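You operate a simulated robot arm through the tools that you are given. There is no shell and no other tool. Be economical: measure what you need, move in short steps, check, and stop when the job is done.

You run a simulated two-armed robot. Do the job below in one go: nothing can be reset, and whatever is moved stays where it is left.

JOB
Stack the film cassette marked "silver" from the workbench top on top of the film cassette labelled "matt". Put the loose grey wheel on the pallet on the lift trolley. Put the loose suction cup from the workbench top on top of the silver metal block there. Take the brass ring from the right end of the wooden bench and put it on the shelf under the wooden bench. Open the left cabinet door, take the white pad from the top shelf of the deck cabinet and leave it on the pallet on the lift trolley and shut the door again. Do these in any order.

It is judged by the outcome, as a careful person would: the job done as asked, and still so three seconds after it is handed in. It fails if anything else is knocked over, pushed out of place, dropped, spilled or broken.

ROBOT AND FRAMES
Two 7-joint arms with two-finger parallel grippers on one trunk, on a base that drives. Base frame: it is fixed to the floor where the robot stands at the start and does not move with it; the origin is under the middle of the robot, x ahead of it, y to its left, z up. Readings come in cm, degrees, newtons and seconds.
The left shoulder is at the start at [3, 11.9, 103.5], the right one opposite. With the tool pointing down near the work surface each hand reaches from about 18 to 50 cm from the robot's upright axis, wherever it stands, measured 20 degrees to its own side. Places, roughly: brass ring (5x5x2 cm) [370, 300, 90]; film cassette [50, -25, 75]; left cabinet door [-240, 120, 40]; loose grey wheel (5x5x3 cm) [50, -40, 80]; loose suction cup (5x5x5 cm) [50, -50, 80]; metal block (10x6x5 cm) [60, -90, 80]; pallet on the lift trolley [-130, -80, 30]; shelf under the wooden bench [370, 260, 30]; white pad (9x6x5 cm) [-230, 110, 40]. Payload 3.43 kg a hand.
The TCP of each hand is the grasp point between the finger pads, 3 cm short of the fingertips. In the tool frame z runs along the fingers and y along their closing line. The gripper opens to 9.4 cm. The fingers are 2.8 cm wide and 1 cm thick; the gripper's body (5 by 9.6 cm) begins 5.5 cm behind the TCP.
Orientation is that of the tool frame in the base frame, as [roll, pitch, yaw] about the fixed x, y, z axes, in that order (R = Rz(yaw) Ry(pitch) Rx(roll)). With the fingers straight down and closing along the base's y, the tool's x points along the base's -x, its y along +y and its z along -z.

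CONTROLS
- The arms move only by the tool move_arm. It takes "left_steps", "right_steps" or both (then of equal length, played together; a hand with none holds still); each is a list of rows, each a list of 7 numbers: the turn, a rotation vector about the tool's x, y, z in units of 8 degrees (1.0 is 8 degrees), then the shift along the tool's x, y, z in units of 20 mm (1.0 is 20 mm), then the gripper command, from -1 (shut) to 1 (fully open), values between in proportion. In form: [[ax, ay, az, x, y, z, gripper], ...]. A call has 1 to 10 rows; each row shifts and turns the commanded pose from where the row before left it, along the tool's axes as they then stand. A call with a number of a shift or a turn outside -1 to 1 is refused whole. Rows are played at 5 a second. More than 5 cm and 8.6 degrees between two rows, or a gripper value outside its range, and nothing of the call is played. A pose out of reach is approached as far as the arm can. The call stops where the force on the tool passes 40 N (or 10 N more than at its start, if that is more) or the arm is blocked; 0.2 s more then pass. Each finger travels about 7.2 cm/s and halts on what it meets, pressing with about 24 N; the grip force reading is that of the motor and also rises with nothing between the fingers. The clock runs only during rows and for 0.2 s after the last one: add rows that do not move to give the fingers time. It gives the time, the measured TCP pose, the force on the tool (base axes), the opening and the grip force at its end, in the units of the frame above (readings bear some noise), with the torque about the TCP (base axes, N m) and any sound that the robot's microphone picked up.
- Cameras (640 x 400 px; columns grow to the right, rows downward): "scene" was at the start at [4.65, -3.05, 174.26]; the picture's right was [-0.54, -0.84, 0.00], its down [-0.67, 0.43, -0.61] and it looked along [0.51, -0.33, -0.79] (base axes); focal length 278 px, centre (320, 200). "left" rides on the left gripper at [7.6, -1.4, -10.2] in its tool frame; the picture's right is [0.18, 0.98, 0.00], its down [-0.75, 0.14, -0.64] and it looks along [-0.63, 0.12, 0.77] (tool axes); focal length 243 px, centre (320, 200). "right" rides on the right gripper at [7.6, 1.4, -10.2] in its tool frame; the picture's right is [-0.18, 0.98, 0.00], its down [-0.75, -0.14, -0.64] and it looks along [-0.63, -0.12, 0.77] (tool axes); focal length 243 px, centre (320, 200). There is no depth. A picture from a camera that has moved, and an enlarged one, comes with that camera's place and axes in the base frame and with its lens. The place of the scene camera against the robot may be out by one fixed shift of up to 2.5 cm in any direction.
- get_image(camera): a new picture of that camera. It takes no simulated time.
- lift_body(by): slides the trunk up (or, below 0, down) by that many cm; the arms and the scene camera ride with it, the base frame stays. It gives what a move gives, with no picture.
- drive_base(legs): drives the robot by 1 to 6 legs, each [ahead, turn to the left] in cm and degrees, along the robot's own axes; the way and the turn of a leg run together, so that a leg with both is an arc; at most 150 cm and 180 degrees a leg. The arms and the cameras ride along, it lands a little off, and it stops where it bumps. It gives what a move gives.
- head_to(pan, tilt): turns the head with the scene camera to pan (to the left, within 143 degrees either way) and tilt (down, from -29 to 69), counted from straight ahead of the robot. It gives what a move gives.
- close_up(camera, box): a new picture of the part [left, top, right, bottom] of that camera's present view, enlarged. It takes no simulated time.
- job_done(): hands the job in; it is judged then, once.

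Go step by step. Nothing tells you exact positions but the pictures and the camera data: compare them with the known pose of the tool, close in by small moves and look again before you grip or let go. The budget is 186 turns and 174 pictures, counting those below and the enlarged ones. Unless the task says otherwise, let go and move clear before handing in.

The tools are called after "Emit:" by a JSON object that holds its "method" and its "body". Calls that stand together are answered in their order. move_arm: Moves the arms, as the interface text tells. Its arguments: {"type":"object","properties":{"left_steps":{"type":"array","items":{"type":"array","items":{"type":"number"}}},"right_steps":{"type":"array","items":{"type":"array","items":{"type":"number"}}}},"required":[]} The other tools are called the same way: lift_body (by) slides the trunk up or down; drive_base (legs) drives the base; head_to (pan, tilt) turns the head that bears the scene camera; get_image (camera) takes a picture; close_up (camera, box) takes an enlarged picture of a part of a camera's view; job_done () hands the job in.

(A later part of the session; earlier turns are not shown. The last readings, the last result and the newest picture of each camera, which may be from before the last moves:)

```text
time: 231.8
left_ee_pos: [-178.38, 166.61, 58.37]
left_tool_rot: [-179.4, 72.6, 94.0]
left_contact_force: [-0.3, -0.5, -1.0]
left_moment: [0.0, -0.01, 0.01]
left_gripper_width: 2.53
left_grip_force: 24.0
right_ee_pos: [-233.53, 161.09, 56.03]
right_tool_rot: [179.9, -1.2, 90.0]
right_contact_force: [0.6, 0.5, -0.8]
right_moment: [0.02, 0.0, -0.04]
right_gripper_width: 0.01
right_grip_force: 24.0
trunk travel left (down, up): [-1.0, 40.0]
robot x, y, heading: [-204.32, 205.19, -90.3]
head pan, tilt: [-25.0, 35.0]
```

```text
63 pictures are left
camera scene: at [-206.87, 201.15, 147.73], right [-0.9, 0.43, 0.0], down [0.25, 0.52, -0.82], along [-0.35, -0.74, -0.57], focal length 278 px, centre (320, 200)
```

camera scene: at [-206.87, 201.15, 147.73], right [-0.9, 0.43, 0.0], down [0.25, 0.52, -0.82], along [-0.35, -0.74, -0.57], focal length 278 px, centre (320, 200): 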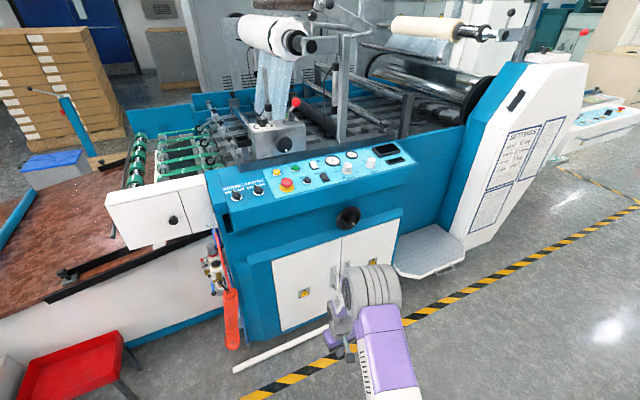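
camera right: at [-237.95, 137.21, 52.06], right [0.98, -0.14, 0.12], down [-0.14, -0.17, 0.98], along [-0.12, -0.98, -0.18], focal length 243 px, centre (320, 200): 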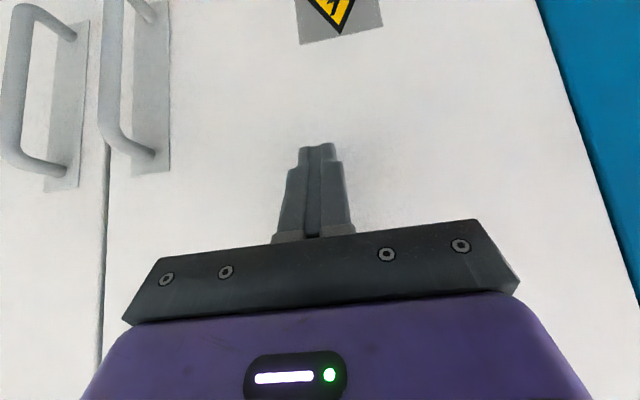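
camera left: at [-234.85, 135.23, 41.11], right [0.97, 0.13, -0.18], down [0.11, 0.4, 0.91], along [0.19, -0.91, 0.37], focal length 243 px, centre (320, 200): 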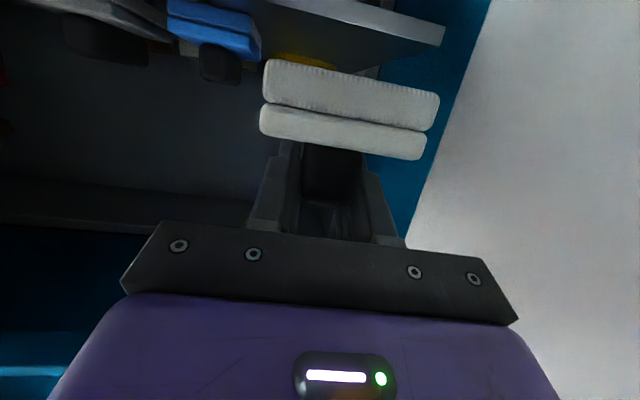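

Door closed and flush. Raise the right hand and drive back around to the trolley.

Emit:
{"method": "move_arm", "body": {"right_steps": [[0, 0, 0, 1, 0.4, -1, -1], [0, 0, 0, 1, 0.4, -1, -1], [0, 0, 0, 1, 0.4, -1, -1], [0, 0, 0, 1, 0.4, -1, -1], [0, 0, 0, 0.5, 0.4, -1, -1], [0, 0, 0, 0.5, 0.4, -1, -1], [0, 0, 0, 0, 0.4, -1, -1], [0, 0, 0, 0, 0.4, -1, -1]]}}

Emit:
{"method": "drive_base", "body": {"legs": [[0, 90.3], [100, 0], [56, 0], [0, -90], [150, 0], [94, 0]]}}

Emit:
{"method": "drive_base", "body": {"legs": [[0, -90]]}}

Emit:
{"method": "head_to", "body": {"pan": 15, "tilt": 45}}

Emit:
{"method": "get_image", "body": {"camera": "scene"}}

```text
time: 233.6
left_ee_pos: [-178.18, 166.78, 58.31]
left_tool_rot: [-179.5, 72.7, 94.2]
left_contact_force: [0.7, 0.0, -0.5]
left_moment: [-0.02, -0.04, -0.01]
left_gripper_width: 2.53
left_grip_force: 23.8
right_ee_pos: [-227.24, 170.61, 72.1]
right_tool_rot: [180.0, -1.2, 89.9]
right_contact_force: [0.2, -0.4, -0.3]
right_moment: [-0.02, 0.01, 0.0]
right_gripper_width: 0.01
right_grip_force: 23.7
trunk travel left (down, up): [-1.0, 40.0]
robot x, y, heading: [-204.51, 205.12, -90.1]
head pan, tilt: [-25.0, 35.0]
```

```text
time: 260.7
left_ee_pos: [-12.77, -79.01, 58.2]
left_tool_rot: [-179.4, 72.6, 96.4]
left_contact_force: [0.1, -0.8, -1.0]
left_moment: [0.0, -0.03, 0.02]
left_gripper_width: 2.54
left_grip_force: 24.7
right_ee_pos: [-61.88, -76.88, 72.12]
right_tool_rot: [179.9, -1.2, 92.2]
right_contact_force: [0.5, 0.1, -0.1]
right_moment: [-0.03, 0.03, -0.02]
right_gripper_width: 0.01
right_grip_force: 24.4
trunk travel left (down, up): [-1.0, 40.0]
robot x, y, heading: [-40.84, -41.25, -88.1]
head pan, tilt: [-25.0, 35.0]
```

```text
time: 264.9
left_ee_pos: [-78.12, -69.33, 58.27]
left_tool_rot: [-179.4, 72.6, 6.1]
left_contact_force: [-0.1, -0.8, -0.7]
left_moment: [0.0, -0.02, 0.0]
left_gripper_width: 2.53
left_grip_force: 24.0
right_ee_pos: [-75.81, -20.2, 72.17]
right_tool_rot: [179.9, -1.3, 2.1]
right_contact_force: [0.3, 0.2, 1.0]
right_moment: [0.02, 0.03, -0.02]
right_gripper_width: 0.0
right_grip_force: 24.4
trunk travel left (down, up): [-1.0, 40.0]
robot x, y, heading: [-39.76, -41.7, -178.2]
head pan, tilt: [-25.0, 35.0]
```

```text
time: 266.0
left_ee_pos: [-78.04, -69.29, 58.37]
left_tool_rot: [-179.4, 72.6, 6.1]
left_contact_force: [-0.5, 0.2, -1.0]
left_moment: [0.01, 0.04, 0.0]
left_gripper_width: 2.53
left_grip_force: 23.7
right_ee_pos: [-75.81, -20.13, 72.17]
right_tool_rot: [180.0, -1.2, 2.0]
right_contact_force: [0.2, 1.0, -0.5]
right_moment: [-0.03, 0.02, -0.03]
right_gripper_width: 0.0
right_grip_force: 24.7
trunk travel left (down, up): [-1.0, 40.0]
robot x, y, heading: [-40.7, -41.35, -178.4]
head pan, tilt: [15.0, 45.0]
```

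```text
62 pictures are left
camera scene: at [-44.03, -42.85, 146.26], right [-0.29, 0.96, 0.0], down [0.68, 0.2, -0.71], along [-0.68, -0.2, -0.71], focal length 278 px, centre (320, 200)
```

scene: 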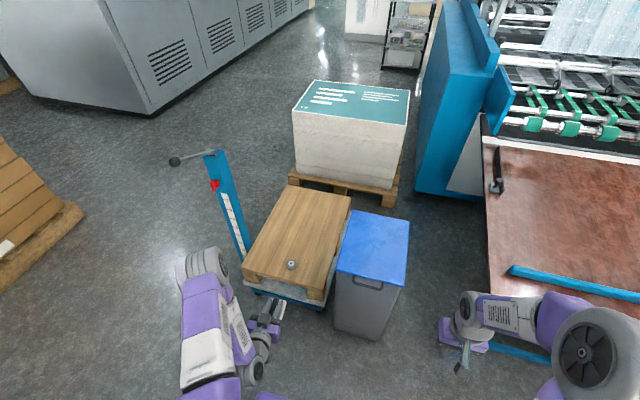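

The wheel sits on the pallet. Drive closer so the pad can be set on the right of the wheel.

Emit:
{"method": "drive_base", "body": {"legs": [[24, 0]]}}

Emit:
{"method": "get_image", "body": {"camera": "left"}}

Emit:
{"method": "get_image", "body": {"camera": "scene"}}

```text
time: 267.8
left_ee_pos: [-101.95, -70.05, 58.27]
left_tool_rot: [-179.4, 72.5, 6.2]
left_contact_force: [-0.2, -0.7, -0.4]
left_moment: [0.02, 0.02, -0.03]
left_gripper_width: 2.54
left_grip_force: 23.8
right_ee_pos: [-99.87, -20.76, 72.1]
right_tool_rot: [180.0, -1.2, 1.9]
right_contact_force: [0.7, 0.1, 0.1]
right_moment: [-0.03, 0.01, 0.0]
right_gripper_width: 0.02
right_grip_force: 23.9
trunk travel left (down, up): [-1.0, 40.0]
robot x, y, heading: [-64.21, -42.08, -178.3]
head pan, tilt: [15.0, 45.0]
```

```text
61 pictures are left
camera left: at [-90.09, -67.38, 54.21], right [0.15, -0.97, -0.18], down [0.4, -0.11, 0.91], along [-0.9, -0.21, 0.37], focal length 243 px, centre (320, 200)
```

left: 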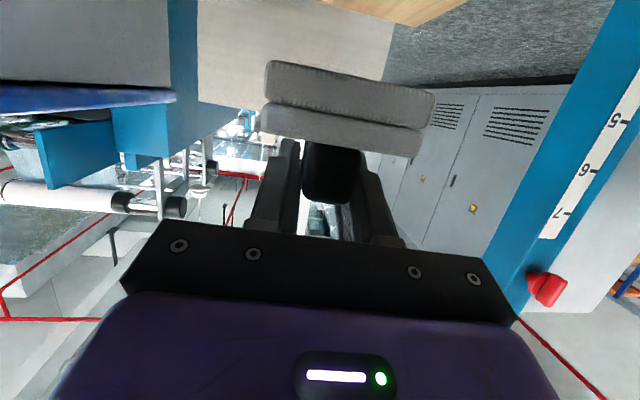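

```text
60 pictures are left
camera scene: at [-67.98, -43.57, 146.25], right [-0.29, 0.96, 0.0], down [0.68, 0.2, -0.71], along [-0.68, -0.2, -0.71], focal length 278 px, centre (320, 200)
```

scene: 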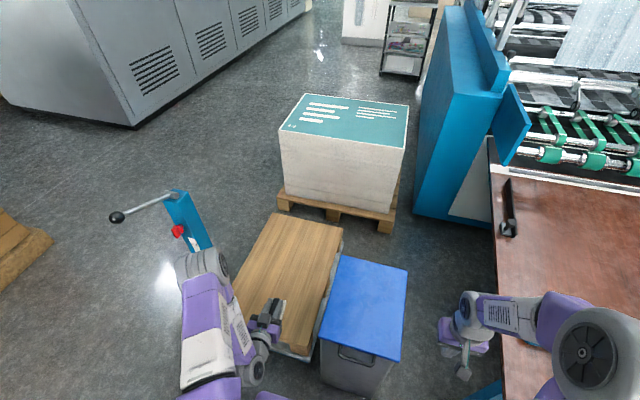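

Lower the pad toward [-107, -66] right of the wheel, first to ~4 cm above.

Emit:
{"method": "move_arm", "body": {"left_steps": [[0, 0, 0, 0.89, -0.285, 0.567, -1], [0, 0, 0, 0.89, -0.285, 0.567, -1], [0, 0, 0, 0.89, -0.285, 0.567, -1], [0, 0, 0, 0.89, -0.285, 0.567, -1], [0, 0, 0, 0.89, -0.285, 0.567, -1], [0, 0, 0, 0.89, -0.285, 0.567, -1], [0, 0, 0, 0.89, -0.285, 0.567, -1], [0, 0, 0, 0.89, -0.285, 0.567, -1]]}}

Emit:
{"method": "get_image", "body": {"camera": "left"}}

Emit:
{"method": "close_up", "body": {"camera": "scene", "box": [150, 180, 410, 380]}}

```text
time: 269.6
left_ee_pos: [-106.83, -65.7, 41.87]
left_tool_rot: [-179.4, 72.5, 6.1]
left_contact_force: [0.6, -0.3, -0.5]
left_moment: [0.01, 0.0, -0.01]
left_gripper_width: 2.54
left_grip_force: 23.5
right_ee_pos: [-99.66, -20.81, 72.15]
right_tool_rot: [179.8, -1.2, 2.0]
right_contact_force: [0.3, 0.6, 0.6]
right_moment: [0.0, -0.01, -0.01]
right_gripper_width: 0.0
right_grip_force: 23.6
trunk travel left (down, up): [-1.0, 40.0]
robot x, y, heading: [-64.14, -42.19, -178.3]
head pan, tilt: [15.0, 45.0]
```

```text
59 pictures are left
camera left: at [-95.0, -63.17, 37.87], right [0.15, -0.97, -0.18], down [0.4, -0.11, 0.91], along [-0.9, -0.21, 0.37], focal length 243 px, centre (320, 200)
```

left: 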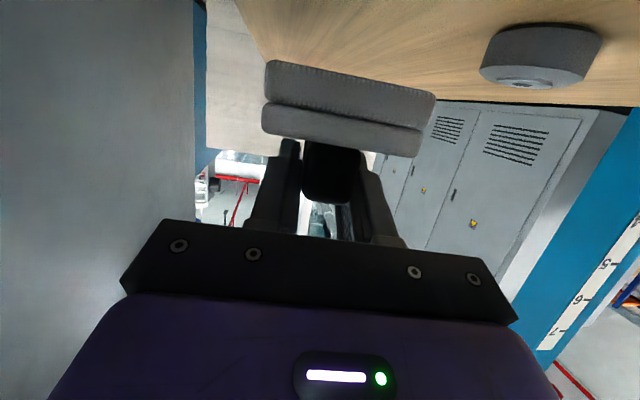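

```text
2.00 times, centred on (280, 280) of scene
camera zoom: at [-67.94, -43.57, 146.26], right [-0.29, 0.96, 0.0], down [0.68, 0.2, -0.71], along [-0.68, -0.2, -0.71], focal length 556 px, centre (400, 40)
```

zoom: 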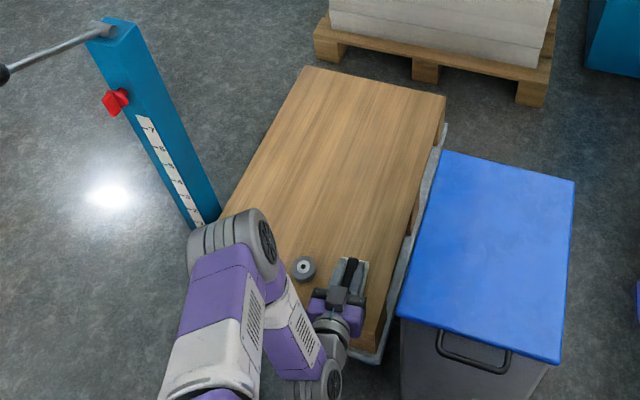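

Emit:
{"method": "move_arm", "body": {"left_steps": [[0, 0, 0, 0.57, 0, 0.18, -1], [0, 0, 0, 0.57, 0, 0.18, -1], [0, 0, 0, 0.5, 0, 0.15, -1], [0, 0, 0, 0.14, 0, 0.045, -1], [0, 0, 0, 0, 0, 0, -1]]}}

Emit:
{"method": "get_image", "body": {"camera": "left"}}

```text
time: 270.8
left_ee_pos: [-106.66, -65.82, 38.27]
left_tool_rot: [-179.4, 72.5, 6.0]
left_contact_force: [-0.4, 0.4, -1.0]
left_moment: [-0.01, 0.01, 0.0]
left_gripper_width: 2.55
left_grip_force: 24.0
right_ee_pos: [-99.72, -20.93, 72.16]
right_tool_rot: [179.9, -1.2, 2.0]
right_contact_force: [0.0, -0.1, -0.2]
right_moment: [-0.01, 0.02, -0.03]
right_gripper_width: 0.02
right_grip_force: 24.3
trunk travel left (down, up): [-1.0, 40.0]
robot x, y, heading: [-64.47, -42.45, -178.6]
head pan, tilt: [15.0, 45.0]
```

```text
57 pictures are left
camera left: at [-94.82, -63.19, 34.21], right [0.15, -0.97, -0.18], down [0.4, -0.11, 0.91], along [-0.9, -0.21, 0.37], focal length 243 px, centre (320, 200)
```

left: 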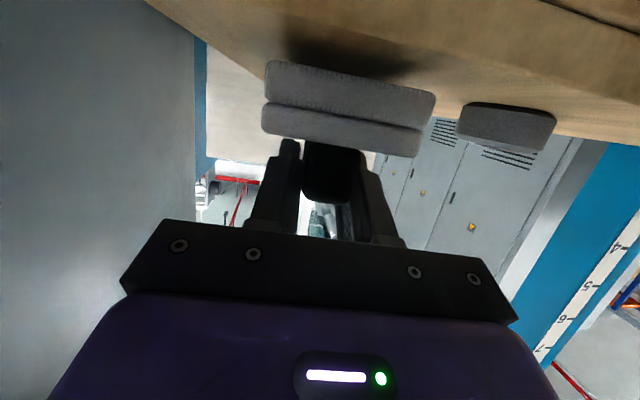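

Emit:
{"method": "move_arm", "body": {"left_steps": [[0, 0, 0, 0.1, 0, 0.03, -1], [0, 0, 0, 0.1, 0, 0.03, -1], [0, 0, 0, 0.1, 0, 0.03, -1], [0, 0, 0, 0.1, 0, 0.03, -1], [0, 0, 0, 0, 0, 0, -1]]}}

```text
time: 272.0
left_ee_pos: [-106.73, -65.92, 37.49]
left_tool_rot: [-179.5, 72.8, 6.1]
left_contact_force: [4.5, -0.1, 13.6]
left_moment: [-0.07, 0.34, 0.03]
left_gripper_width: 2.55
left_grip_force: 23.8
right_ee_pos: [-99.81, -20.85, 72.22]
right_tool_rot: [179.9, -1.2, 2.0]
right_contact_force: [-0.3, 0.8, 0.4]
right_moment: [0.01, -0.02, 0.0]
right_gripper_width: 0.01
right_grip_force: 23.2
trunk travel left (down, up): [-1.0, 40.0]
robot x, y, heading: [-64.75, -42.34, -178.5]
head pan, tilt: [15.0, 45.0]
```

The pad rests on the pallet. Release and withdraw along the tool axis.

Emit:
{"method": "move_arm", "body": {"left_steps": [[0, 0, 0, 0, 0, 0, -0.3], [0, 0, 0, 0, 0, 0, 0.0], [0, 0, 0, 0, 0, 0, 0.0], [0, 0, 0, -0.2, 0, -0.7, 0.0], [0, 0, 0, -0.3, 0, -0.9, 0.0], [0, 0, 0, -0.5, 0, -0.9, 0.0], [0, 0, 0, -0.8, 0, -0.7, 0.0], [0, 0, 0, -1, 0, -0.5, 0.0], [0, 0, 0, -1, 0, -0.5, 0.0], [0, 0, 0, -1, 0, -0.5, 0.0]]}}

Emit:
{"method": "close_up", "body": {"camera": "scene", "box": [180, 200, 400, 380]}}

```text
time: 274.2
left_ee_pos: [-100.58, -65.13, 49.42]
left_tool_rot: [-179.3, 72.6, 6.1]
left_contact_force: [0.2, 0.8, 0.6]
left_moment: [0.02, 0.01, -0.02]
left_gripper_width: 4.74
left_grip_force: 0.0
right_ee_pos: [-99.73, -20.81, 72.18]
right_tool_rot: [179.9, -1.2, 2.0]
right_contact_force: [0.6, 0.1, -0.3]
right_moment: [0.01, 0.01, 0.0]
right_gripper_width: 0.0
right_grip_force: 24.5
trunk travel left (down, up): [-1.0, 40.0]
robot x, y, heading: [-64.44, -42.48, -178.1]
head pan, tilt: [15.0, 45.0]
```

```text
2.22 times, centred on (290, 290) of scene
camera zoom: at [-67.93, -43.57, 146.26], right [-0.29, 0.96, 0.0], down [0.68, 0.2, -0.71], along [-0.68, -0.2, -0.71], focal length 618 px, centre (387, 0)
```

zoom: 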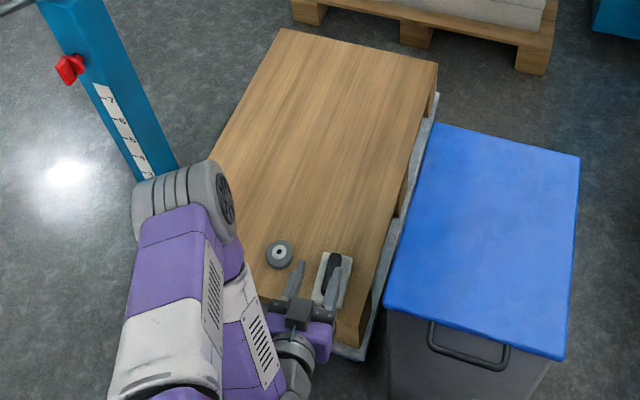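

Wheel and pad are both on the pallet. Back away, raise the trunk, level the left hand and head toward the wooden bench.

Emit:
{"method": "drive_base", "body": {"legs": [[-26, 0]]}}

Emit:
{"method": "lift_body", "body": {"by": 32}}

Emit:
{"method": "move_arm", "body": {"left_steps": [[0, 1, 0, 0, 0, 0, 1], [0, 1, 0, 0, 0, 0, 1], [0, 1, 0, 0, 0, 0, 1], [0, 1, 0, 0, 0, 0, 1], [0, 1, 0, 0, 0, 0, 1], [0, 1, 0, 0, 0, 0, 1], [0, 1, 0, 0, 0, 0, 1], [0, 1, 0, 0, 0, 0, 1], [0, 1, 0, 0, 0, 0, 1]]}}

Emit:
{"method": "drive_base", "body": {"legs": [[0, -92], [150, 0], [120, 0], [0, -90]]}}

Emit:
{"method": "head_to", "body": {"pan": 0, "tilt": 20}}

Emit:
{"method": "get_image", "body": {"camera": "scene"}}

```text
time: 276.0
left_ee_pos: [-74.92, -64.46, 49.44]
left_tool_rot: [-179.4, 72.6, 6.2]
left_contact_force: [0.2, 0.7, -0.5]
left_moment: [0.0, 0.02, -0.04]
left_gripper_width: 4.68
left_grip_force: 0.0
right_ee_pos: [-74.23, -20.1, 72.12]
right_tool_rot: [179.9, -1.2, 2.1]
right_contact_force: [0.1, -1.0, -0.2]
right_moment: [-0.02, 0.03, 0.01]
right_gripper_width: 0.01
right_grip_force: 23.6
trunk travel left (down, up): [-1.0, 40.0]
robot x, y, heading: [-38.7, -41.64, -178.1]
head pan, tilt: [15.0, 45.0]
```

```text
time: 279.2
left_ee_pos: [-74.94, -64.43, 81.41]
left_tool_rot: [-179.3, 72.6, 6.2]
left_contact_force: [0.2, 0.5, -0.4]
left_moment: [0.0, 0.02, 0.0]
left_gripper_width: 4.69
left_grip_force: 0.0
right_ee_pos: [-74.2, -20.05, 103.99]
right_tool_rot: [179.9, -1.3, 2.1]
right_contact_force: [-0.6, 0.5, 0.5]
right_moment: [-0.03, 0.03, -0.01]
right_gripper_width: 0.0
right_grip_force: 24.0
trunk travel left (down, up): [-33.0, 8.0]
robot x, y, heading: [-38.97, -41.71, -178.2]
head pan, tilt: [15.0, 45.0]
```

```text
time: 281.2
left_ee_pos: [-75.06, -64.37, 81.41]
left_tool_rot: [-179.8, 0.6, 5.6]
left_contact_force: [-0.1, -0.1, -0.1]
left_moment: [0.0, 0.01, -0.03]
left_gripper_width: 9.42
left_grip_force: 0.0
right_ee_pos: [-74.18, -20.05, 104.06]
right_tool_rot: [179.9, -1.2, 2.0]
right_contact_force: [-0.2, 0.1, -0.9]
right_moment: [0.03, 0.01, 0.01]
right_gripper_width: 0.0
right_grip_force: 24.0
trunk travel left (down, up): [-33.0, 8.0]
robot x, y, heading: [-38.75, -41.57, -178.2]
head pan, tilt: [15.0, 45.0]
```

```text
time: 302.2
left_ee_pos: [-0.08, 253.06, 81.52]
left_tool_rot: [-179.8, 0.6, -176.8]
left_contact_force: [0.7, -0.6, 0.4]
left_moment: [0.0, 0.01, 0.01]
left_gripper_width: 9.38
left_grip_force: 0.1
right_ee_pos: [-2.62, 208.71, 103.95]
right_tool_rot: [179.9, -1.2, 179.7]
right_contact_force: [-0.2, 0.0, 0.1]
right_moment: [0.01, 0.02, 0.0]
right_gripper_width: 0.0
right_grip_force: 23.9
trunk travel left (down, up): [-33.0, 8.0]
robot x, y, heading: [-37.02, 231.99, -0.7]
head pan, tilt: [15.0, 45.0]
```

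```text
time: 303.1
left_ee_pos: [0.01, 253.05, 81.38]
left_tool_rot: [-179.8, 0.6, -176.8]
left_contact_force: [0.4, -0.5, 0.0]
left_moment: [0.02, 0.02, -0.01]
left_gripper_width: 9.41
left_grip_force: 0.1
right_ee_pos: [-2.59, 208.75, 104.14]
right_tool_rot: [179.9, -1.2, 179.6]
right_contact_force: [0.6, -0.2, 0.1]
right_moment: [0.04, 0.0, 0.03]
right_gripper_width: 0.02
right_grip_force: 24.0
trunk travel left (down, up): [-33.0, 8.0]
robot x, y, heading: [-37.37, 231.88, -0.9]
head pan, tilt: [0.0, 20.0]
```

```text
55 pictures are left
camera scene: at [-29.34, 232.61, 182.11], right [-0.01, -1.0, 0.0], down [-0.34, 0.0, -0.94], along [0.94, -0.01, -0.34], focal length 278 px, centre (320, 200)
```

scene: 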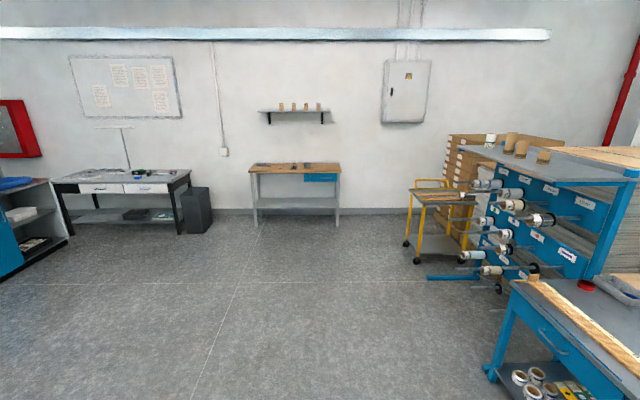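

Emit:
{"method": "close_up", "body": {"camera": "scene", "box": [235, 145, 355, 235]}}

Emit:
{"method": "close_up", "body": {"camera": "scene", "box": [40, 150, 220, 250]}}

```text
4.44 times, centred on (295, 190) of scene
camera zoom: at [-29.34, 232.61, 182.11], right [-0.01, -1.0, 0.0], down [-0.34, 0.0, -0.94], along [0.94, -0.01, -0.34], focal length 1237 px, centre (431, 244)
```

zoom: 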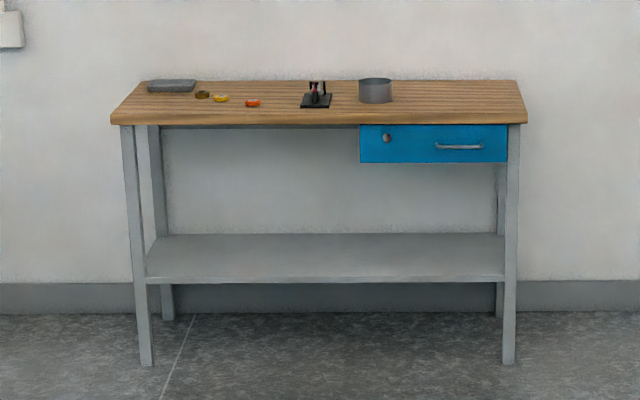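

```text
3.56 times, centred on (130, 200) of scene
camera zoom: at [-29.34, 232.61, 182.11], right [-0.01, -1.0, 0.0], down [-0.34, 0.0, -0.94], along [0.94, -0.01, -0.34], focal length 989 px, centre (996, 200)
```

zoom: 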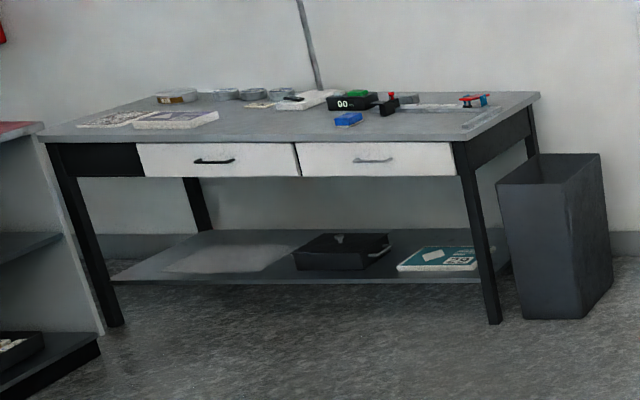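

Small rings lie on the left part of the wooden bench (y≈300), matching the given place. I drive to the bench for a close look.

Emit:
{"method": "drive_base", "body": {"legs": [[0, 12], [150, 0], [150, 0], [30, 0], [0, -11]]}}

Emit:
{"method": "head_to", "body": {"pan": 0, "tilt": 50}}

Emit:
{"method": "get_image", "body": {"camera": "scene"}}

```text
time: 320.6
left_ee_pos: [322.86, 312.01, 81.4]
left_tool_rot: [-179.8, 0.6, -176.9]
left_contact_force: [0.5, 0.2, 0.1]
left_moment: [-0.03, -0.01, 0.02]
left_gripper_width: 9.37
left_grip_force: 0.1
right_ee_pos: [320.1, 267.61, 104.13]
right_tool_rot: [179.9, -1.2, 179.5]
right_contact_force: [0.6, -0.9, 1.0]
right_moment: [-0.01, -0.02, 0.0]
right_gripper_width: 0.01
right_grip_force: 24.4
trunk travel left (down, up): [-33.0, 8.0]
robot x, y, heading: [286.24, 290.62, -0.8]
head pan, tilt: [0.0, 20.0]
```

```text
time: 321.6
left_ee_pos: [322.87, 312.07, 81.41]
left_tool_rot: [-179.8, 0.6, -176.9]
left_contact_force: [1.0, -0.8, -0.6]
left_moment: [-0.06, -0.01, 0.02]
left_gripper_width: 9.41
left_grip_force: 0.0
right_ee_pos: [320.28, 267.71, 104.13]
right_tool_rot: [179.8, -1.2, 179.6]
right_contact_force: [0.0, 0.6, -0.5]
right_moment: [0.04, 0.0, -0.01]
right_gripper_width: 0.0
right_grip_force: 24.2
trunk travel left (down, up): [-33.0, 8.0]
robot x, y, heading: [286.18, 290.35, -0.8]
head pan, tilt: [0.0, 50.0]
```

```text
52 pictures are left
camera scene: at [291.91, 291.66, 177.57], right [-0.01, -1.0, 0.0], down [-0.77, 0.01, -0.64], along [0.64, -0.01, -0.77], focal length 278 px, centre (320, 200)
```

scene: 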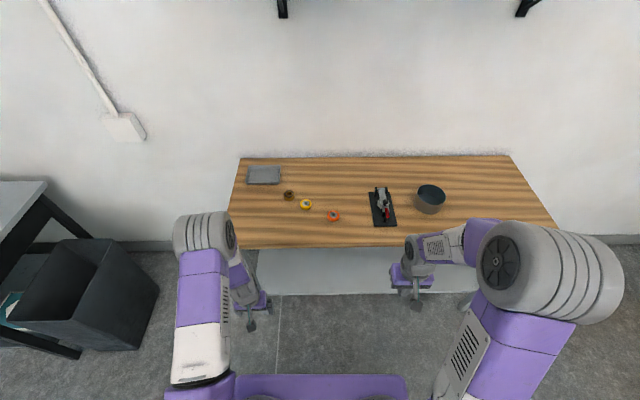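

Emit:
{"method": "close_up", "body": {"camera": "scene", "box": [230, 150, 350, 240]}}

Emit:
{"method": "close_up", "body": {"camera": "scene", "box": [340, 150, 560, 260]}}

```text
4.44 times, centred on (290, 195) of scene
camera zoom: at [291.91, 291.66, 177.57], right [-0.01, -1.0, 0.0], down [-0.77, 0.01, -0.64], along [0.64, -0.01, -0.77], focal length 1237 px, centre (453, 222)
```

zoom: 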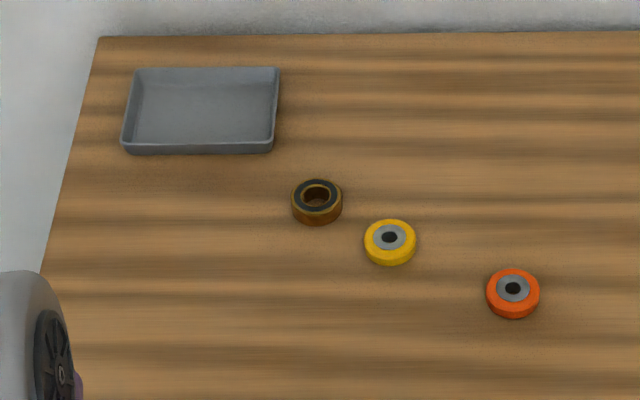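

```text
2.91 times, centred on (450, 205) of scene
camera zoom: at [291.91, 291.66, 177.57], right [-0.01, -1.0, 0.0], down [-0.77, 0.01, -0.64], along [0.64, -0.01, -0.77], focal length 809 px, centre (-58, 186)
```

zoom: 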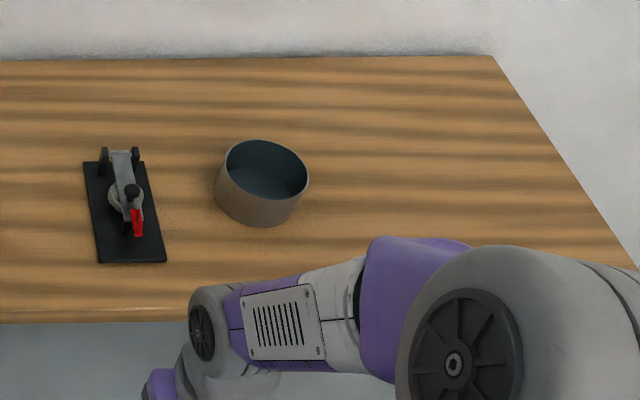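

The brass ring is at about [367, 303] on the bench (top z≈88). I raise trunk and hands, then drive up to the bench.

Emit:
{"method": "lift_body", "body": {"by": 7}}

Emit:
{"method": "move_arm", "body": {"left_steps": [[0, 0, 0, 0, 0, -1, 1], [0, 0, 0, 0, 0, -1, 1], [0, 0, 0, 0, 0, -1, 1], [0, 0, 0, 0, 0, -1, 1], [0, 0, 0, 0, 0, -1, 1], [0, 0, 0, 0, 0, -1, 1], [0, 0, 0, 0, 0, -1, 1], [0, 0, 0, 0, 0, -1, 1], [0, 0, 0, 0, 0, -1, 1], [0, 0, 0, 0, 0, -1, 1]], "right_steps": [[0, 0, 0, 0.7, 0, -0.3, -1], [0, 0, 0, 0.7, 0, -0.3, -1], [0, 0, 0, 0.7, 0, -0.3, -1], [0, 0, 0, 0.7, 0, -0.3, -1], [0, 0, 0, 0.7, 0, -0.3, -1], [0, 0, 0, 0.7, 0, -0.3, -1], [0, 0, 0, 0.7, 0, -0.3, -1], [0, 0, 0, 0, 0, 0, -1], [0, 0, 0, 0, 0, 0, -1], [0, 0, 0, 0, 0, 0, -1]]}}

Emit:
{"method": "drive_base", "body": {"legs": [[25, 0.8]]}}

Emit:
{"method": "get_image", "body": {"camera": "left"}}

Emit:
{"method": "get_image", "body": {"camera": "scene"}}

```text
time: 322.7
left_ee_pos: [322.84, 312.0, 88.33]
left_tool_rot: [-179.7, 0.6, -176.8]
left_contact_force: [-0.3, -0.5, -0.3]
left_moment: [0.01, -0.01, 0.0]
left_gripper_width: 9.39
left_grip_force: 0.1
right_ee_pos: [320.23, 267.73, 110.99]
right_tool_rot: [179.9, -1.2, 179.5]
right_contact_force: [-0.6, 0.1, 0.4]
right_moment: [0.02, -0.01, -0.01]
right_gripper_width: 0.02
right_grip_force: 24.6
trunk travel left (down, up): [-40.0, 1.0]
robot x, y, heading: [285.76, 290.54, -0.7]
head pan, tilt: [0.0, 50.0]
```

```text
time: 324.9
left_ee_pos: [322.8, 312.14, 108.32]
left_tool_rot: [-179.7, 0.6, -176.9]
left_contact_force: [0.2, 0.1, 0.4]
left_moment: [0.01, -0.02, -0.01]
left_gripper_width: 9.43
left_grip_force: 0.1
right_ee_pos: [310.88, 267.75, 115.64]
right_tool_rot: [179.9, -1.2, 179.4]
right_contact_force: [0.3, 0.1, 0.5]
right_moment: [0.05, 0.0, 0.01]
right_gripper_width: 0.0
right_grip_force: 23.4
right hand out of reach, approached as far as the arm can: row 7
trunk travel left (down, up): [-40.0, 1.0]
robot x, y, heading: [285.7, 290.84, -0.8]
head pan, tilt: [0.0, 50.0]
```

```text
time: 326.7
left_ee_pos: [347.86, 312.22, 108.51]
left_tool_rot: [-179.8, 0.6, -176.4]
left_contact_force: [0.1, 0.0, -0.4]
left_moment: [0.03, 0.0, -0.03]
left_gripper_width: 9.38
left_grip_force: 0.0
right_ee_pos: [336.42, 267.65, 115.6]
right_tool_rot: [-180.0, -1.2, 180.0]
right_contact_force: [0.6, -0.3, 0.2]
right_moment: [0.01, -0.01, 0.02]
right_gripper_width: 0.0
right_grip_force: 24.5
trunk travel left (down, up): [-40.0, 1.0]
robot x, y, heading: [311.38, 290.54, -0.5]
head pan, tilt: [0.0, 50.0]
```

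```text
49 pictures are left
camera left: at [340.33, 310.39, 118.73], right [-0.25, 0.97, -0.01], down [0.74, 0.19, 0.65], along [0.63, 0.16, -0.76], focal length 243 px, centre (320, 200)
```

left: 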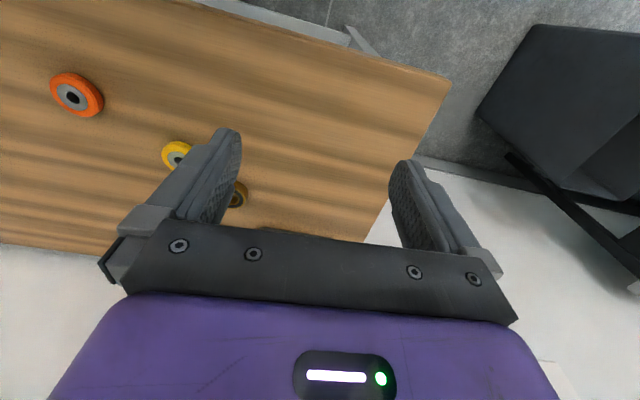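

```text
48 pictures are left
camera scene: at [317.23, 291.49, 184.57], right [0.0, -1.0, 0.0], down [-0.77, 0.0, -0.64], along [0.64, 0.0, -0.77], focal length 278 px, centre (320, 200)
```

scene: 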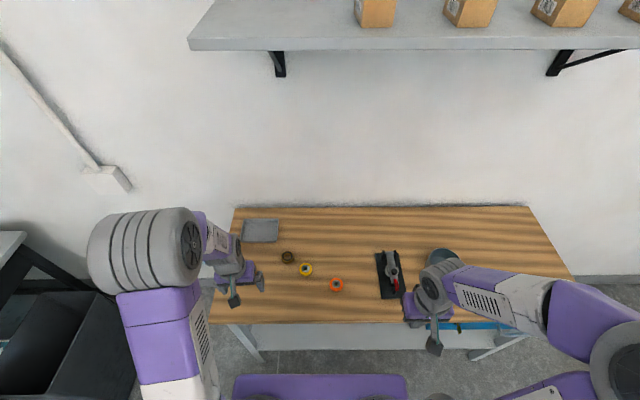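

Pitch the left hand 32° forward and move over the ring.

Emit:
{"method": "move_arm", "body": {"left_steps": [[0, -1, 0, 0, -0.5, 0, 1], [0, -1, 0, 0, -0.5, 0, 1], [0, -1, 0, -0.3, -0.5, 0.3, 1], [0, -1, 0, -0.3, -0.5, 0.3, 1], [0, 0, 0, -0.5, -0.43, 1, 1], [0, 0, 0, -0.5, -0.43, 1, 1], [0, 0, 0, -0.5, -0.43, 1, 1], [0, 0, 0, -0.5, -0.43, 1, 1], [0, 0, 0, -0.5, -0.43, 1, 1], [0, 0, 0, -0.4, -0.43, 1, 1]]}}

Emit:
{"method": "get_image", "body": {"camera": "left"}}

```text
time: 328.9
left_ee_pos: [361.24, 303.99, 100.89]
left_tool_rot: [-179.8, 32.5, -176.3]
left_contact_force: [-0.1, -0.6, 1.0]
left_moment: [-0.01, 0.01, -0.02]
left_gripper_width: 9.41
left_grip_force: 0.1
right_ee_pos: [336.47, 267.65, 115.69]
right_tool_rot: [180.0, -1.3, 180.0]
right_contact_force: [0.3, -0.5, -0.1]
right_moment: [-0.01, 0.05, -0.03]
right_gripper_width: 0.0
right_grip_force: 24.2
trunk travel left (down, up): [-40.0, 1.0]
robot x, y, heading: [310.97, 290.88, -0.2]
head pan, tilt: [0.0, 50.0]
```

```text
47 pictures are left
camera left: at [349.47, 301.79, 105.53], right [-0.22, 0.97, -0.1], down [0.28, 0.16, 0.95], along [0.94, 0.18, -0.31], focal length 243 px, centre (320, 200)
```

left: 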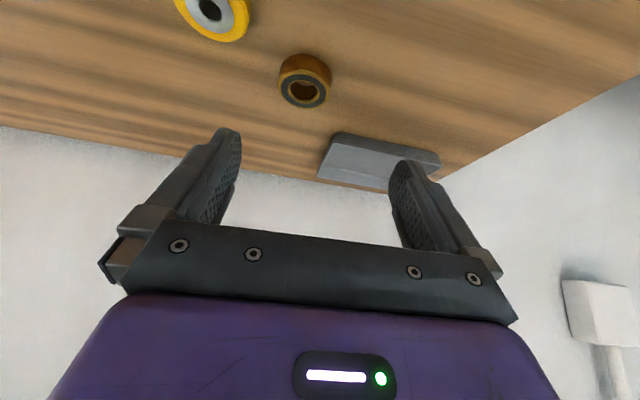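

Emit:
{"method": "move_arm", "body": {"left_steps": [[0, 0, 0, 0.08, -0.2, 0.84, 1], [0, 0, 0, 0.08, -0.2, 0.84, 1], [0, 0, 0, 0.08, -0.2, 0.84, 1], [0, 0, 0, 0.08, -0.2, 0.84, 0.7]]}}

Emit:
{"method": "get_image", "body": {"camera": "left"}}

```text
time: 329.9
left_ee_pos: [364.67, 302.45, 94.79]
left_tool_rot: [-179.8, 32.6, -176.3]
left_contact_force: [0.1, 0.3, 0.6]
left_moment: [0.02, -0.01, 0.02]
left_gripper_width: 7.97
left_grip_force: 0.0
right_ee_pos: [336.42, 267.71, 115.7]
right_tool_rot: [180.0, -1.3, 180.0]
right_contact_force: [-0.4, -0.3, 0.2]
right_moment: [-0.06, -0.02, -0.02]
right_gripper_width: 0.0
right_grip_force: 23.8
trunk travel left (down, up): [-40.0, 1.0]
robot x, y, heading: [311.05, 290.51, -0.4]
head pan, tilt: [0.0, 50.0]
```

```text
46 pictures are left
camera left: at [352.8, 300.32, 99.47], right [-0.22, 0.97, -0.1], down [0.28, 0.16, 0.95], along [0.94, 0.18, -0.31], focal length 243 px, centre (320, 200)
```

left: 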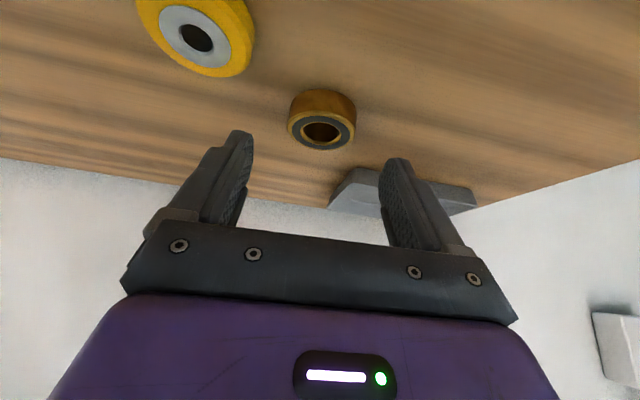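

Ring top is at z≈89.8, centre [367.3, 302.65]. Descend around it and close.

Emit:
{"method": "move_arm", "body": {"left_steps": [[0, 0, 0, 0.11, 0.05, 0.62, 0.7], [0, 0, 0, 0.11, 0, 0.62, 0.7], [0, 0, 0, 0.11, 0, 0.58, 0.7], [0, 0, 0, 0, 0, 0, 0], [0, 0, 0, 0, 0, 0, -1], [0, 0, 0, 0, 0, 0, -1], [0, 0, 0, 0, 0, 0, -1]]}}

Emit:
{"method": "get_image", "body": {"camera": "left"}}

```text
time: 331.5
left_ee_pos: [365.89, 302.59, 91.41]
left_tool_rot: [-179.8, 32.6, -176.3]
left_contact_force: [0.6, 0.3, 0.6]
left_moment: [0.01, -0.02, -0.01]
left_gripper_width: 4.73
left_grip_force: 23.9
right_ee_pos: [336.34, 267.71, 115.62]
right_tool_rot: [179.9, -1.2, 180.0]
right_contact_force: [1.0, -0.2, -0.5]
right_moment: [0.05, 0.01, 0.01]
right_gripper_width: 0.0
right_grip_force: 24.0
trunk travel left (down, up): [-40.0, 1.0]
robot x, y, heading: [311.34, 290.57, -0.2]
head pan, tilt: [0.0, 50.0]
```

```text
45 pictures are left
camera left: at [354.13, 300.43, 96.02], right [-0.22, 0.97, -0.1], down [0.28, 0.16, 0.95], along [0.94, 0.18, -0.31], focal length 243 px, centre (320, 200)
```

left: 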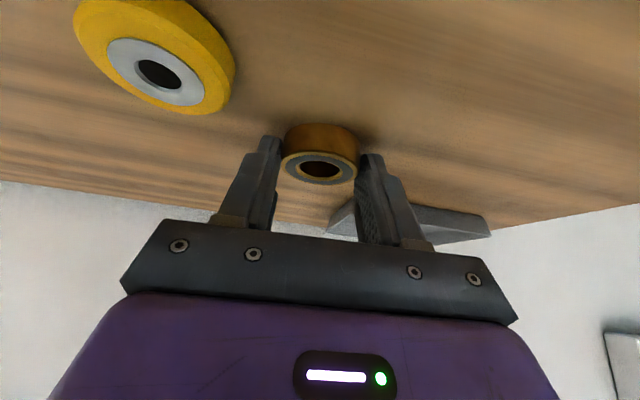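

Ring gripped (4.7 cm). Lift, back away from the bench, and lower the trunk for the shelf.

Emit:
{"method": "move_arm", "body": {"left_steps": [[0, 0, 0, -0.537, 0, -0.843, -1], [0, 0, 0, -0.537, 0, -0.843, -1], [0, 0, 0, -0.537, 0, -0.843, -1], [0, 0, 0, -0.537, 0, -0.843, -1], [0, 0, 0, -0.537, 0, -0.843, -1]]}}

Emit:
{"method": "drive_base", "body": {"legs": [[-40, 0]]}}

Emit:
{"method": "lift_body", "body": {"by": -39}}

Emit:
{"method": "get_image", "body": {"camera": "scene"}}

Emit:
{"method": "get_image", "body": {"camera": "left"}}

```text
time: 332.7
left_ee_pos: [365.89, 302.82, 101.36]
left_tool_rot: [-179.7, 32.7, -176.3]
left_contact_force: [1.1, -0.7, -1.5]
left_moment: [0.03, 0.02, 0.02]
left_gripper_width: 4.73
left_grip_force: 23.9
right_ee_pos: [336.3, 267.7, 115.69]
right_tool_rot: [179.9, -1.3, -179.9]
right_contact_force: [-0.9, 0.0, 1.0]
right_moment: [0.05, -0.01, 0.03]
right_gripper_width: 0.0
right_grip_force: 24.4
trunk travel left (down, up): [-40.0, 1.0]
robot x, y, heading: [311.06, 290.53, -0.0]
head pan, tilt: [0.0, 50.0]
```

```text
time: 335.2
left_ee_pos: [326.27, 303.14, 101.32]
left_tool_rot: [-179.8, 32.6, -175.9]
left_contact_force: [0.0, -0.7, -1.6]
left_moment: [-0.01, 0.02, 0.01]
left_gripper_width: 4.71
left_grip_force: 24.1
right_ee_pos: [297.13, 267.86, 115.64]
right_tool_rot: [179.9, -1.3, -179.7]
right_contact_force: [-0.2, -0.8, 0.7]
right_moment: [0.01, 0.0, 0.04]
right_gripper_width: 0.0
right_grip_force: 24.1
trunk travel left (down, up): [-40.0, 1.0]
robot x, y, heading: [271.51, 290.42, -0.0]
head pan, tilt: [0.0, 50.0]
```

```text
time: 338.9
left_ee_pos: [326.36, 303.17, 62.32]
left_tool_rot: [-179.8, 32.7, -176.0]
left_contact_force: [0.2, -0.1, -1.0]
left_moment: [0.01, 0.03, 0.02]
left_gripper_width: 4.73
left_grip_force: 24.5
right_ee_pos: [297.05, 267.9, 76.59]
right_tool_rot: [179.9, -1.3, -179.6]
right_contact_force: [0.3, -0.1, 0.1]
right_moment: [-0.04, 0.02, 0.03]
right_gripper_width: 0.0
right_grip_force: 23.8
trunk travel left (down, up): [-1.0, 40.0]
robot x, y, heading: [271.54, 290.66, -0.0]
head pan, tilt: [0.0, 50.0]
```

```text
44 pictures are left
camera scene: at [277.74, 291.57, 145.57], right [0.0, -1.0, 0.0], down [-0.77, 0.0, -0.64], along [0.64, 0.0, -0.77], focal length 278 px, centre (320, 200)
```

scene: 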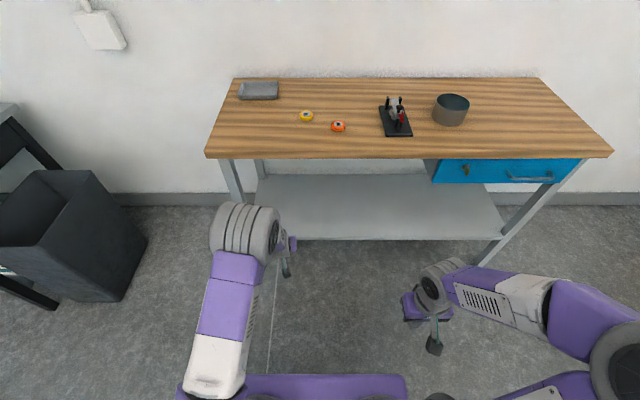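

```text
43 pictures are left
camera left: at [314.51, 300.89, 66.94], right [-0.22, 0.97, -0.1], down [0.28, 0.16, 0.95], along [0.93, 0.18, -0.31], focal length 243 px, centre (320, 200)
```

left: 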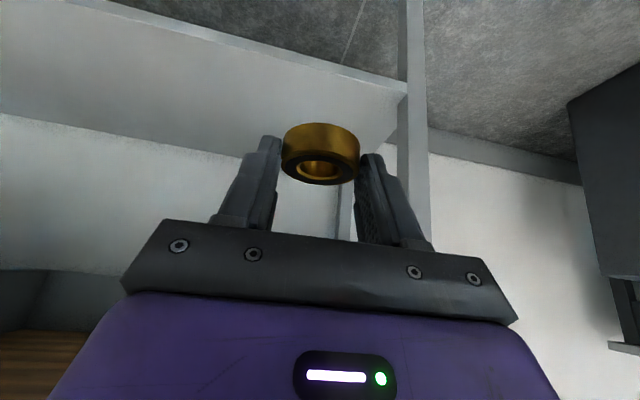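

Shelf front edge is at about x 350, z 29. Lower and retract the hand, then drive in under the bench top.

Emit:
{"method": "move_arm", "body": {"left_steps": [[0, 0, 0, 0.99, 0, 0.82, -1], [0, 0, 0, 0.99, 0, 0.82, -1], [0, 0, 0, 0.99, 0, 0.82, -1], [0, 0, 0, 0.99, 0, 0.82, -1], [0, 0, 0, 0.99, 0, 0.82, -1], [0, 0, 0, 0.99, 0, 0.82, -1], [0, 0, 0, 0.99, 0, 0.82, -1], [0, 0, 0, 0.99, 0, 0.82, -1], [0, 0, 0, 0.99, 0, 0.82, -1]]}}

Emit:
{"method": "drive_base", "body": {"legs": [[28, 0]]}}

Emit:
{"method": "get_image", "body": {"camera": "left"}}

Emit:
{"method": "get_image", "body": {"camera": "scene"}}

```text
time: 340.9
left_ee_pos: [319.19, 302.53, 40.07]
left_tool_rot: [-179.8, 32.6, -175.9]
left_contact_force: [-0.8, -0.5, -1.7]
left_moment: [-0.01, 0.0, 0.02]
left_gripper_width: 4.74
left_grip_force: 24.6
right_ee_pos: [297.06, 267.81, 76.57]
right_tool_rot: [179.9, -1.3, -179.6]
right_contact_force: [0.3, 0.5, 0.0]
right_moment: [0.01, 0.02, 0.0]
right_gripper_width: 0.0
right_grip_force: 23.9
trunk travel left (down, up): [-1.0, 40.0]
robot x, y, heading: [271.65, 290.62, 0.1]
head pan, tilt: [0.0, 50.0]
```

```text
time: 342.9
left_ee_pos: [347.32, 302.67, 40.2]
left_tool_rot: [-179.7, 32.5, -176.0]
left_contact_force: [0.2, 0.4, -1.4]
left_moment: [-0.03, 0.03, 0.0]
left_gripper_width: 4.75
left_grip_force: 24.0
right_ee_pos: [325.03, 267.97, 76.59]
right_tool_rot: [180.0, -1.3, -179.7]
right_contact_force: [-0.3, -0.3, -0.3]
right_moment: [0.03, 0.0, 0.0]
right_gripper_width: 0.0
right_grip_force: 24.0
trunk travel left (down, up): [-1.0, 40.0]
robot x, y, heading: [299.66, 290.6, -0.0]
head pan, tilt: [0.0, 50.0]
```

```text
42 pictures are left
camera left: at [335.58, 300.43, 44.81], right [-0.22, 0.97, -0.1], down [0.28, 0.16, 0.95], along [0.93, 0.18, -0.31], focal length 243 px, centre (320, 200)
```

left: 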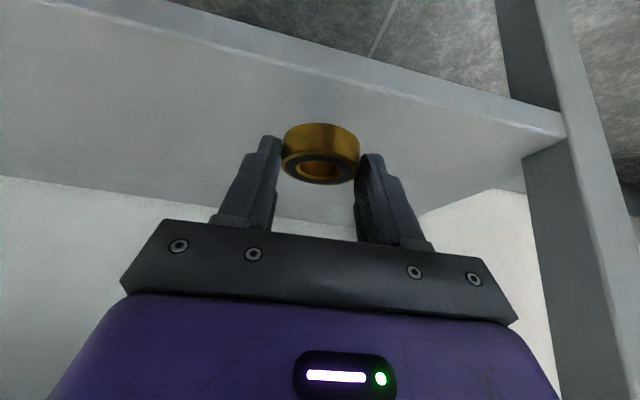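

```text
41 pictures are left
camera scene: at [305.86, 291.61, 145.56], right [0.0, -1.0, 0.0], down [-0.77, 0.0, -0.64], along [0.64, 0.0, -0.77], focal length 278 px, centre (320, 200)
```

scene: 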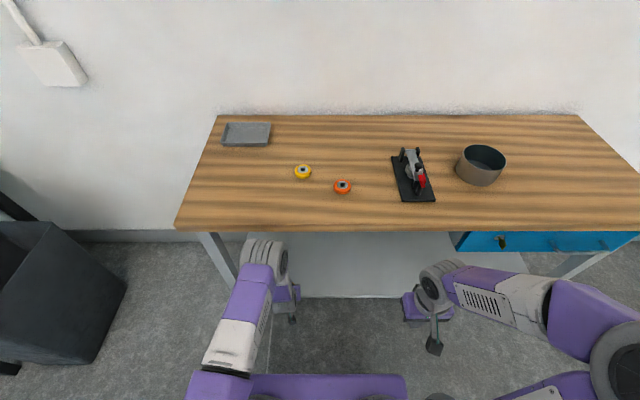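

Drive in a bit further, then lower the ring toward the shelf (z≈30).

Emit:
{"method": "drive_base", "body": {"legs": [[10, 0]]}}

Emit:
{"method": "move_arm", "body": {"left_steps": [[0, 0, 0, 0.54, 0, 0.84, -1], [0, 0, 0, 0.54, 0, 0.84, -1], [0, 0, 0, 0.27, 0, 0.42, -1], [0, 0, 0, 0, 0, 0, -1]]}}

Emit:
{"method": "get_image", "body": {"camera": "left"}}

```text
time: 343.9
left_ee_pos: [351.43, 302.58, 40.05]
left_tool_rot: [-179.8, 32.2, -176.0]
left_contact_force: [0.4, -0.5, -1.1]
left_moment: [0.0, 0.0, 0.0]
left_gripper_width: 4.7
left_grip_force: 23.8
right_ee_pos: [329.75, 267.9, 76.98]
right_tool_rot: [179.9, -0.7, -179.4]
right_contact_force: [-1.0, 0.2, 0.2]
right_moment: [-0.02, 0.04, 0.02]
right_gripper_width: 0.0
right_grip_force: 24.0
trunk travel left (down, up): [-1.0, 40.0]
robot x, y, heading: [305.0, 291.02, 0.7]
head pan, tilt: [0.0, 50.0]
stopped in leg 1: the robot was blocked; the commanded pose is now the measured one
```

```text
time: 344.6
left_ee_pos: [351.93, 302.43, 35.89]
left_tool_rot: [-180.0, 32.3, -176.1]
left_contact_force: [-14.4, 0.2, 40.1]
left_moment: [0.76, 0.35, 0.26]
left_gripper_width: 4.73
left_grip_force: 24.0
right_ee_pos: [330.52, 267.94, 76.7]
right_tool_rot: [179.9, -1.1, -179.5]
right_contact_force: [0.7, -0.3, 0.7]
right_moment: [-0.01, -0.05, 0.01]
right_gripper_width: 0.0
right_grip_force: 24.0
trunk travel left (down, up): [-1.0, 40.0]
robot x, y, heading: [305.4, 290.39, 0.3]
head pan, tilt: [0.0, 50.0]
stopped in row 3 (left hand): the force on the tool passed its limit at 210 N (the readings are from after the stop); the commanded pose is now the measured one
```

```text
40 pictures are left
camera left: at [340.25, 300.2, 40.49], right [-0.22, 0.97, -0.1], down [0.28, 0.16, 0.94], along [0.93, 0.18, -0.31], focal length 243 px, centre (320, 200)
```

left: 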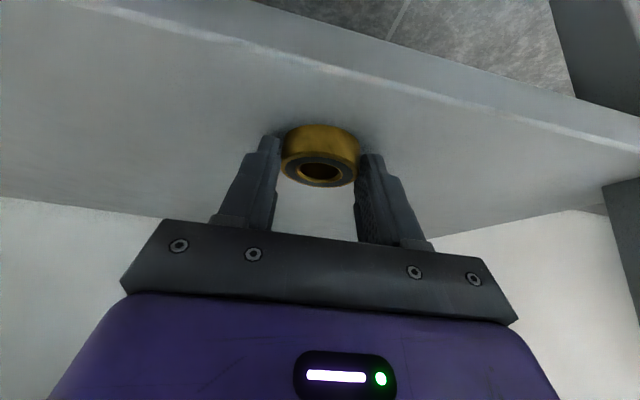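

The base touched something and the ring touched the shelf earlier than expected. I lift slightly and check that nothing moved.

Emit:
{"method": "move_arm", "body": {"left_steps": [[0, 0, 0, -0.22, 0, -0.34, -1], [0, 0, 0, 0, 0, 0, -1]]}}

Emit:
{"method": "get_image", "body": {"camera": "scene"}}

Emit:
{"method": "get_image", "body": {"camera": "left"}}

```text
time: 345.4
left_ee_pos: [351.28, 302.16, 35.77]
left_tool_rot: [-179.9, 32.0, -176.2]
left_contact_force: [5.3, 1.6, 15.4]
left_moment: [0.51, -0.15, -0.19]
left_gripper_width: 4.73
left_grip_force: 23.7
right_ee_pos: [330.48, 267.97, 76.87]
right_tool_rot: [-179.9, -1.2, -179.4]
right_contact_force: [-0.4, 0.3, -0.4]
right_moment: [0.04, 0.0, -0.02]
right_gripper_width: 0.03
right_grip_force: 24.6
trunk travel left (down, up): [-1.0, 40.0]
robot x, y, heading: [305.07, 290.49, 0.5]
head pan, tilt: [0.0, 50.0]
stopped in row 2 (left hand): the force on the tool passed its limit at 55 N (the readings are from after the stop); the commanded pose is now the measured one
```

```text
39 pictures are left
camera scene: at [310.91, 291.66, 145.64], right [0.01, -1.0, 0.0], down [-0.76, -0.01, -0.64], along [0.64, 0.0, -0.76], focal length 278 px, centre (320, 200)
```

scene: 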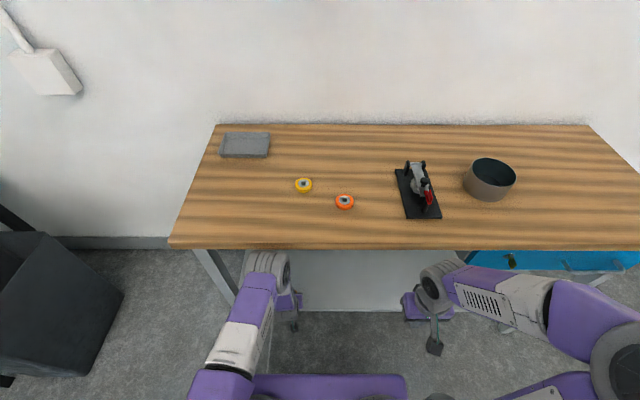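

```text
38 pictures are left
camera left: at [339.49, 300.09, 40.56], right [-0.22, 0.97, -0.1], down [0.29, 0.16, 0.94], along [0.93, 0.18, -0.32], focal length 243 px, centre (320, 200)
```

left: 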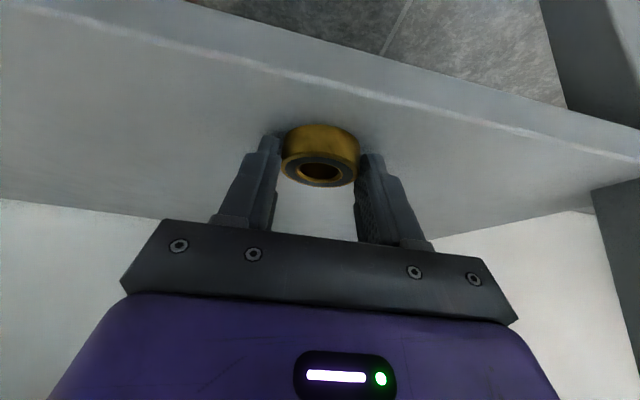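

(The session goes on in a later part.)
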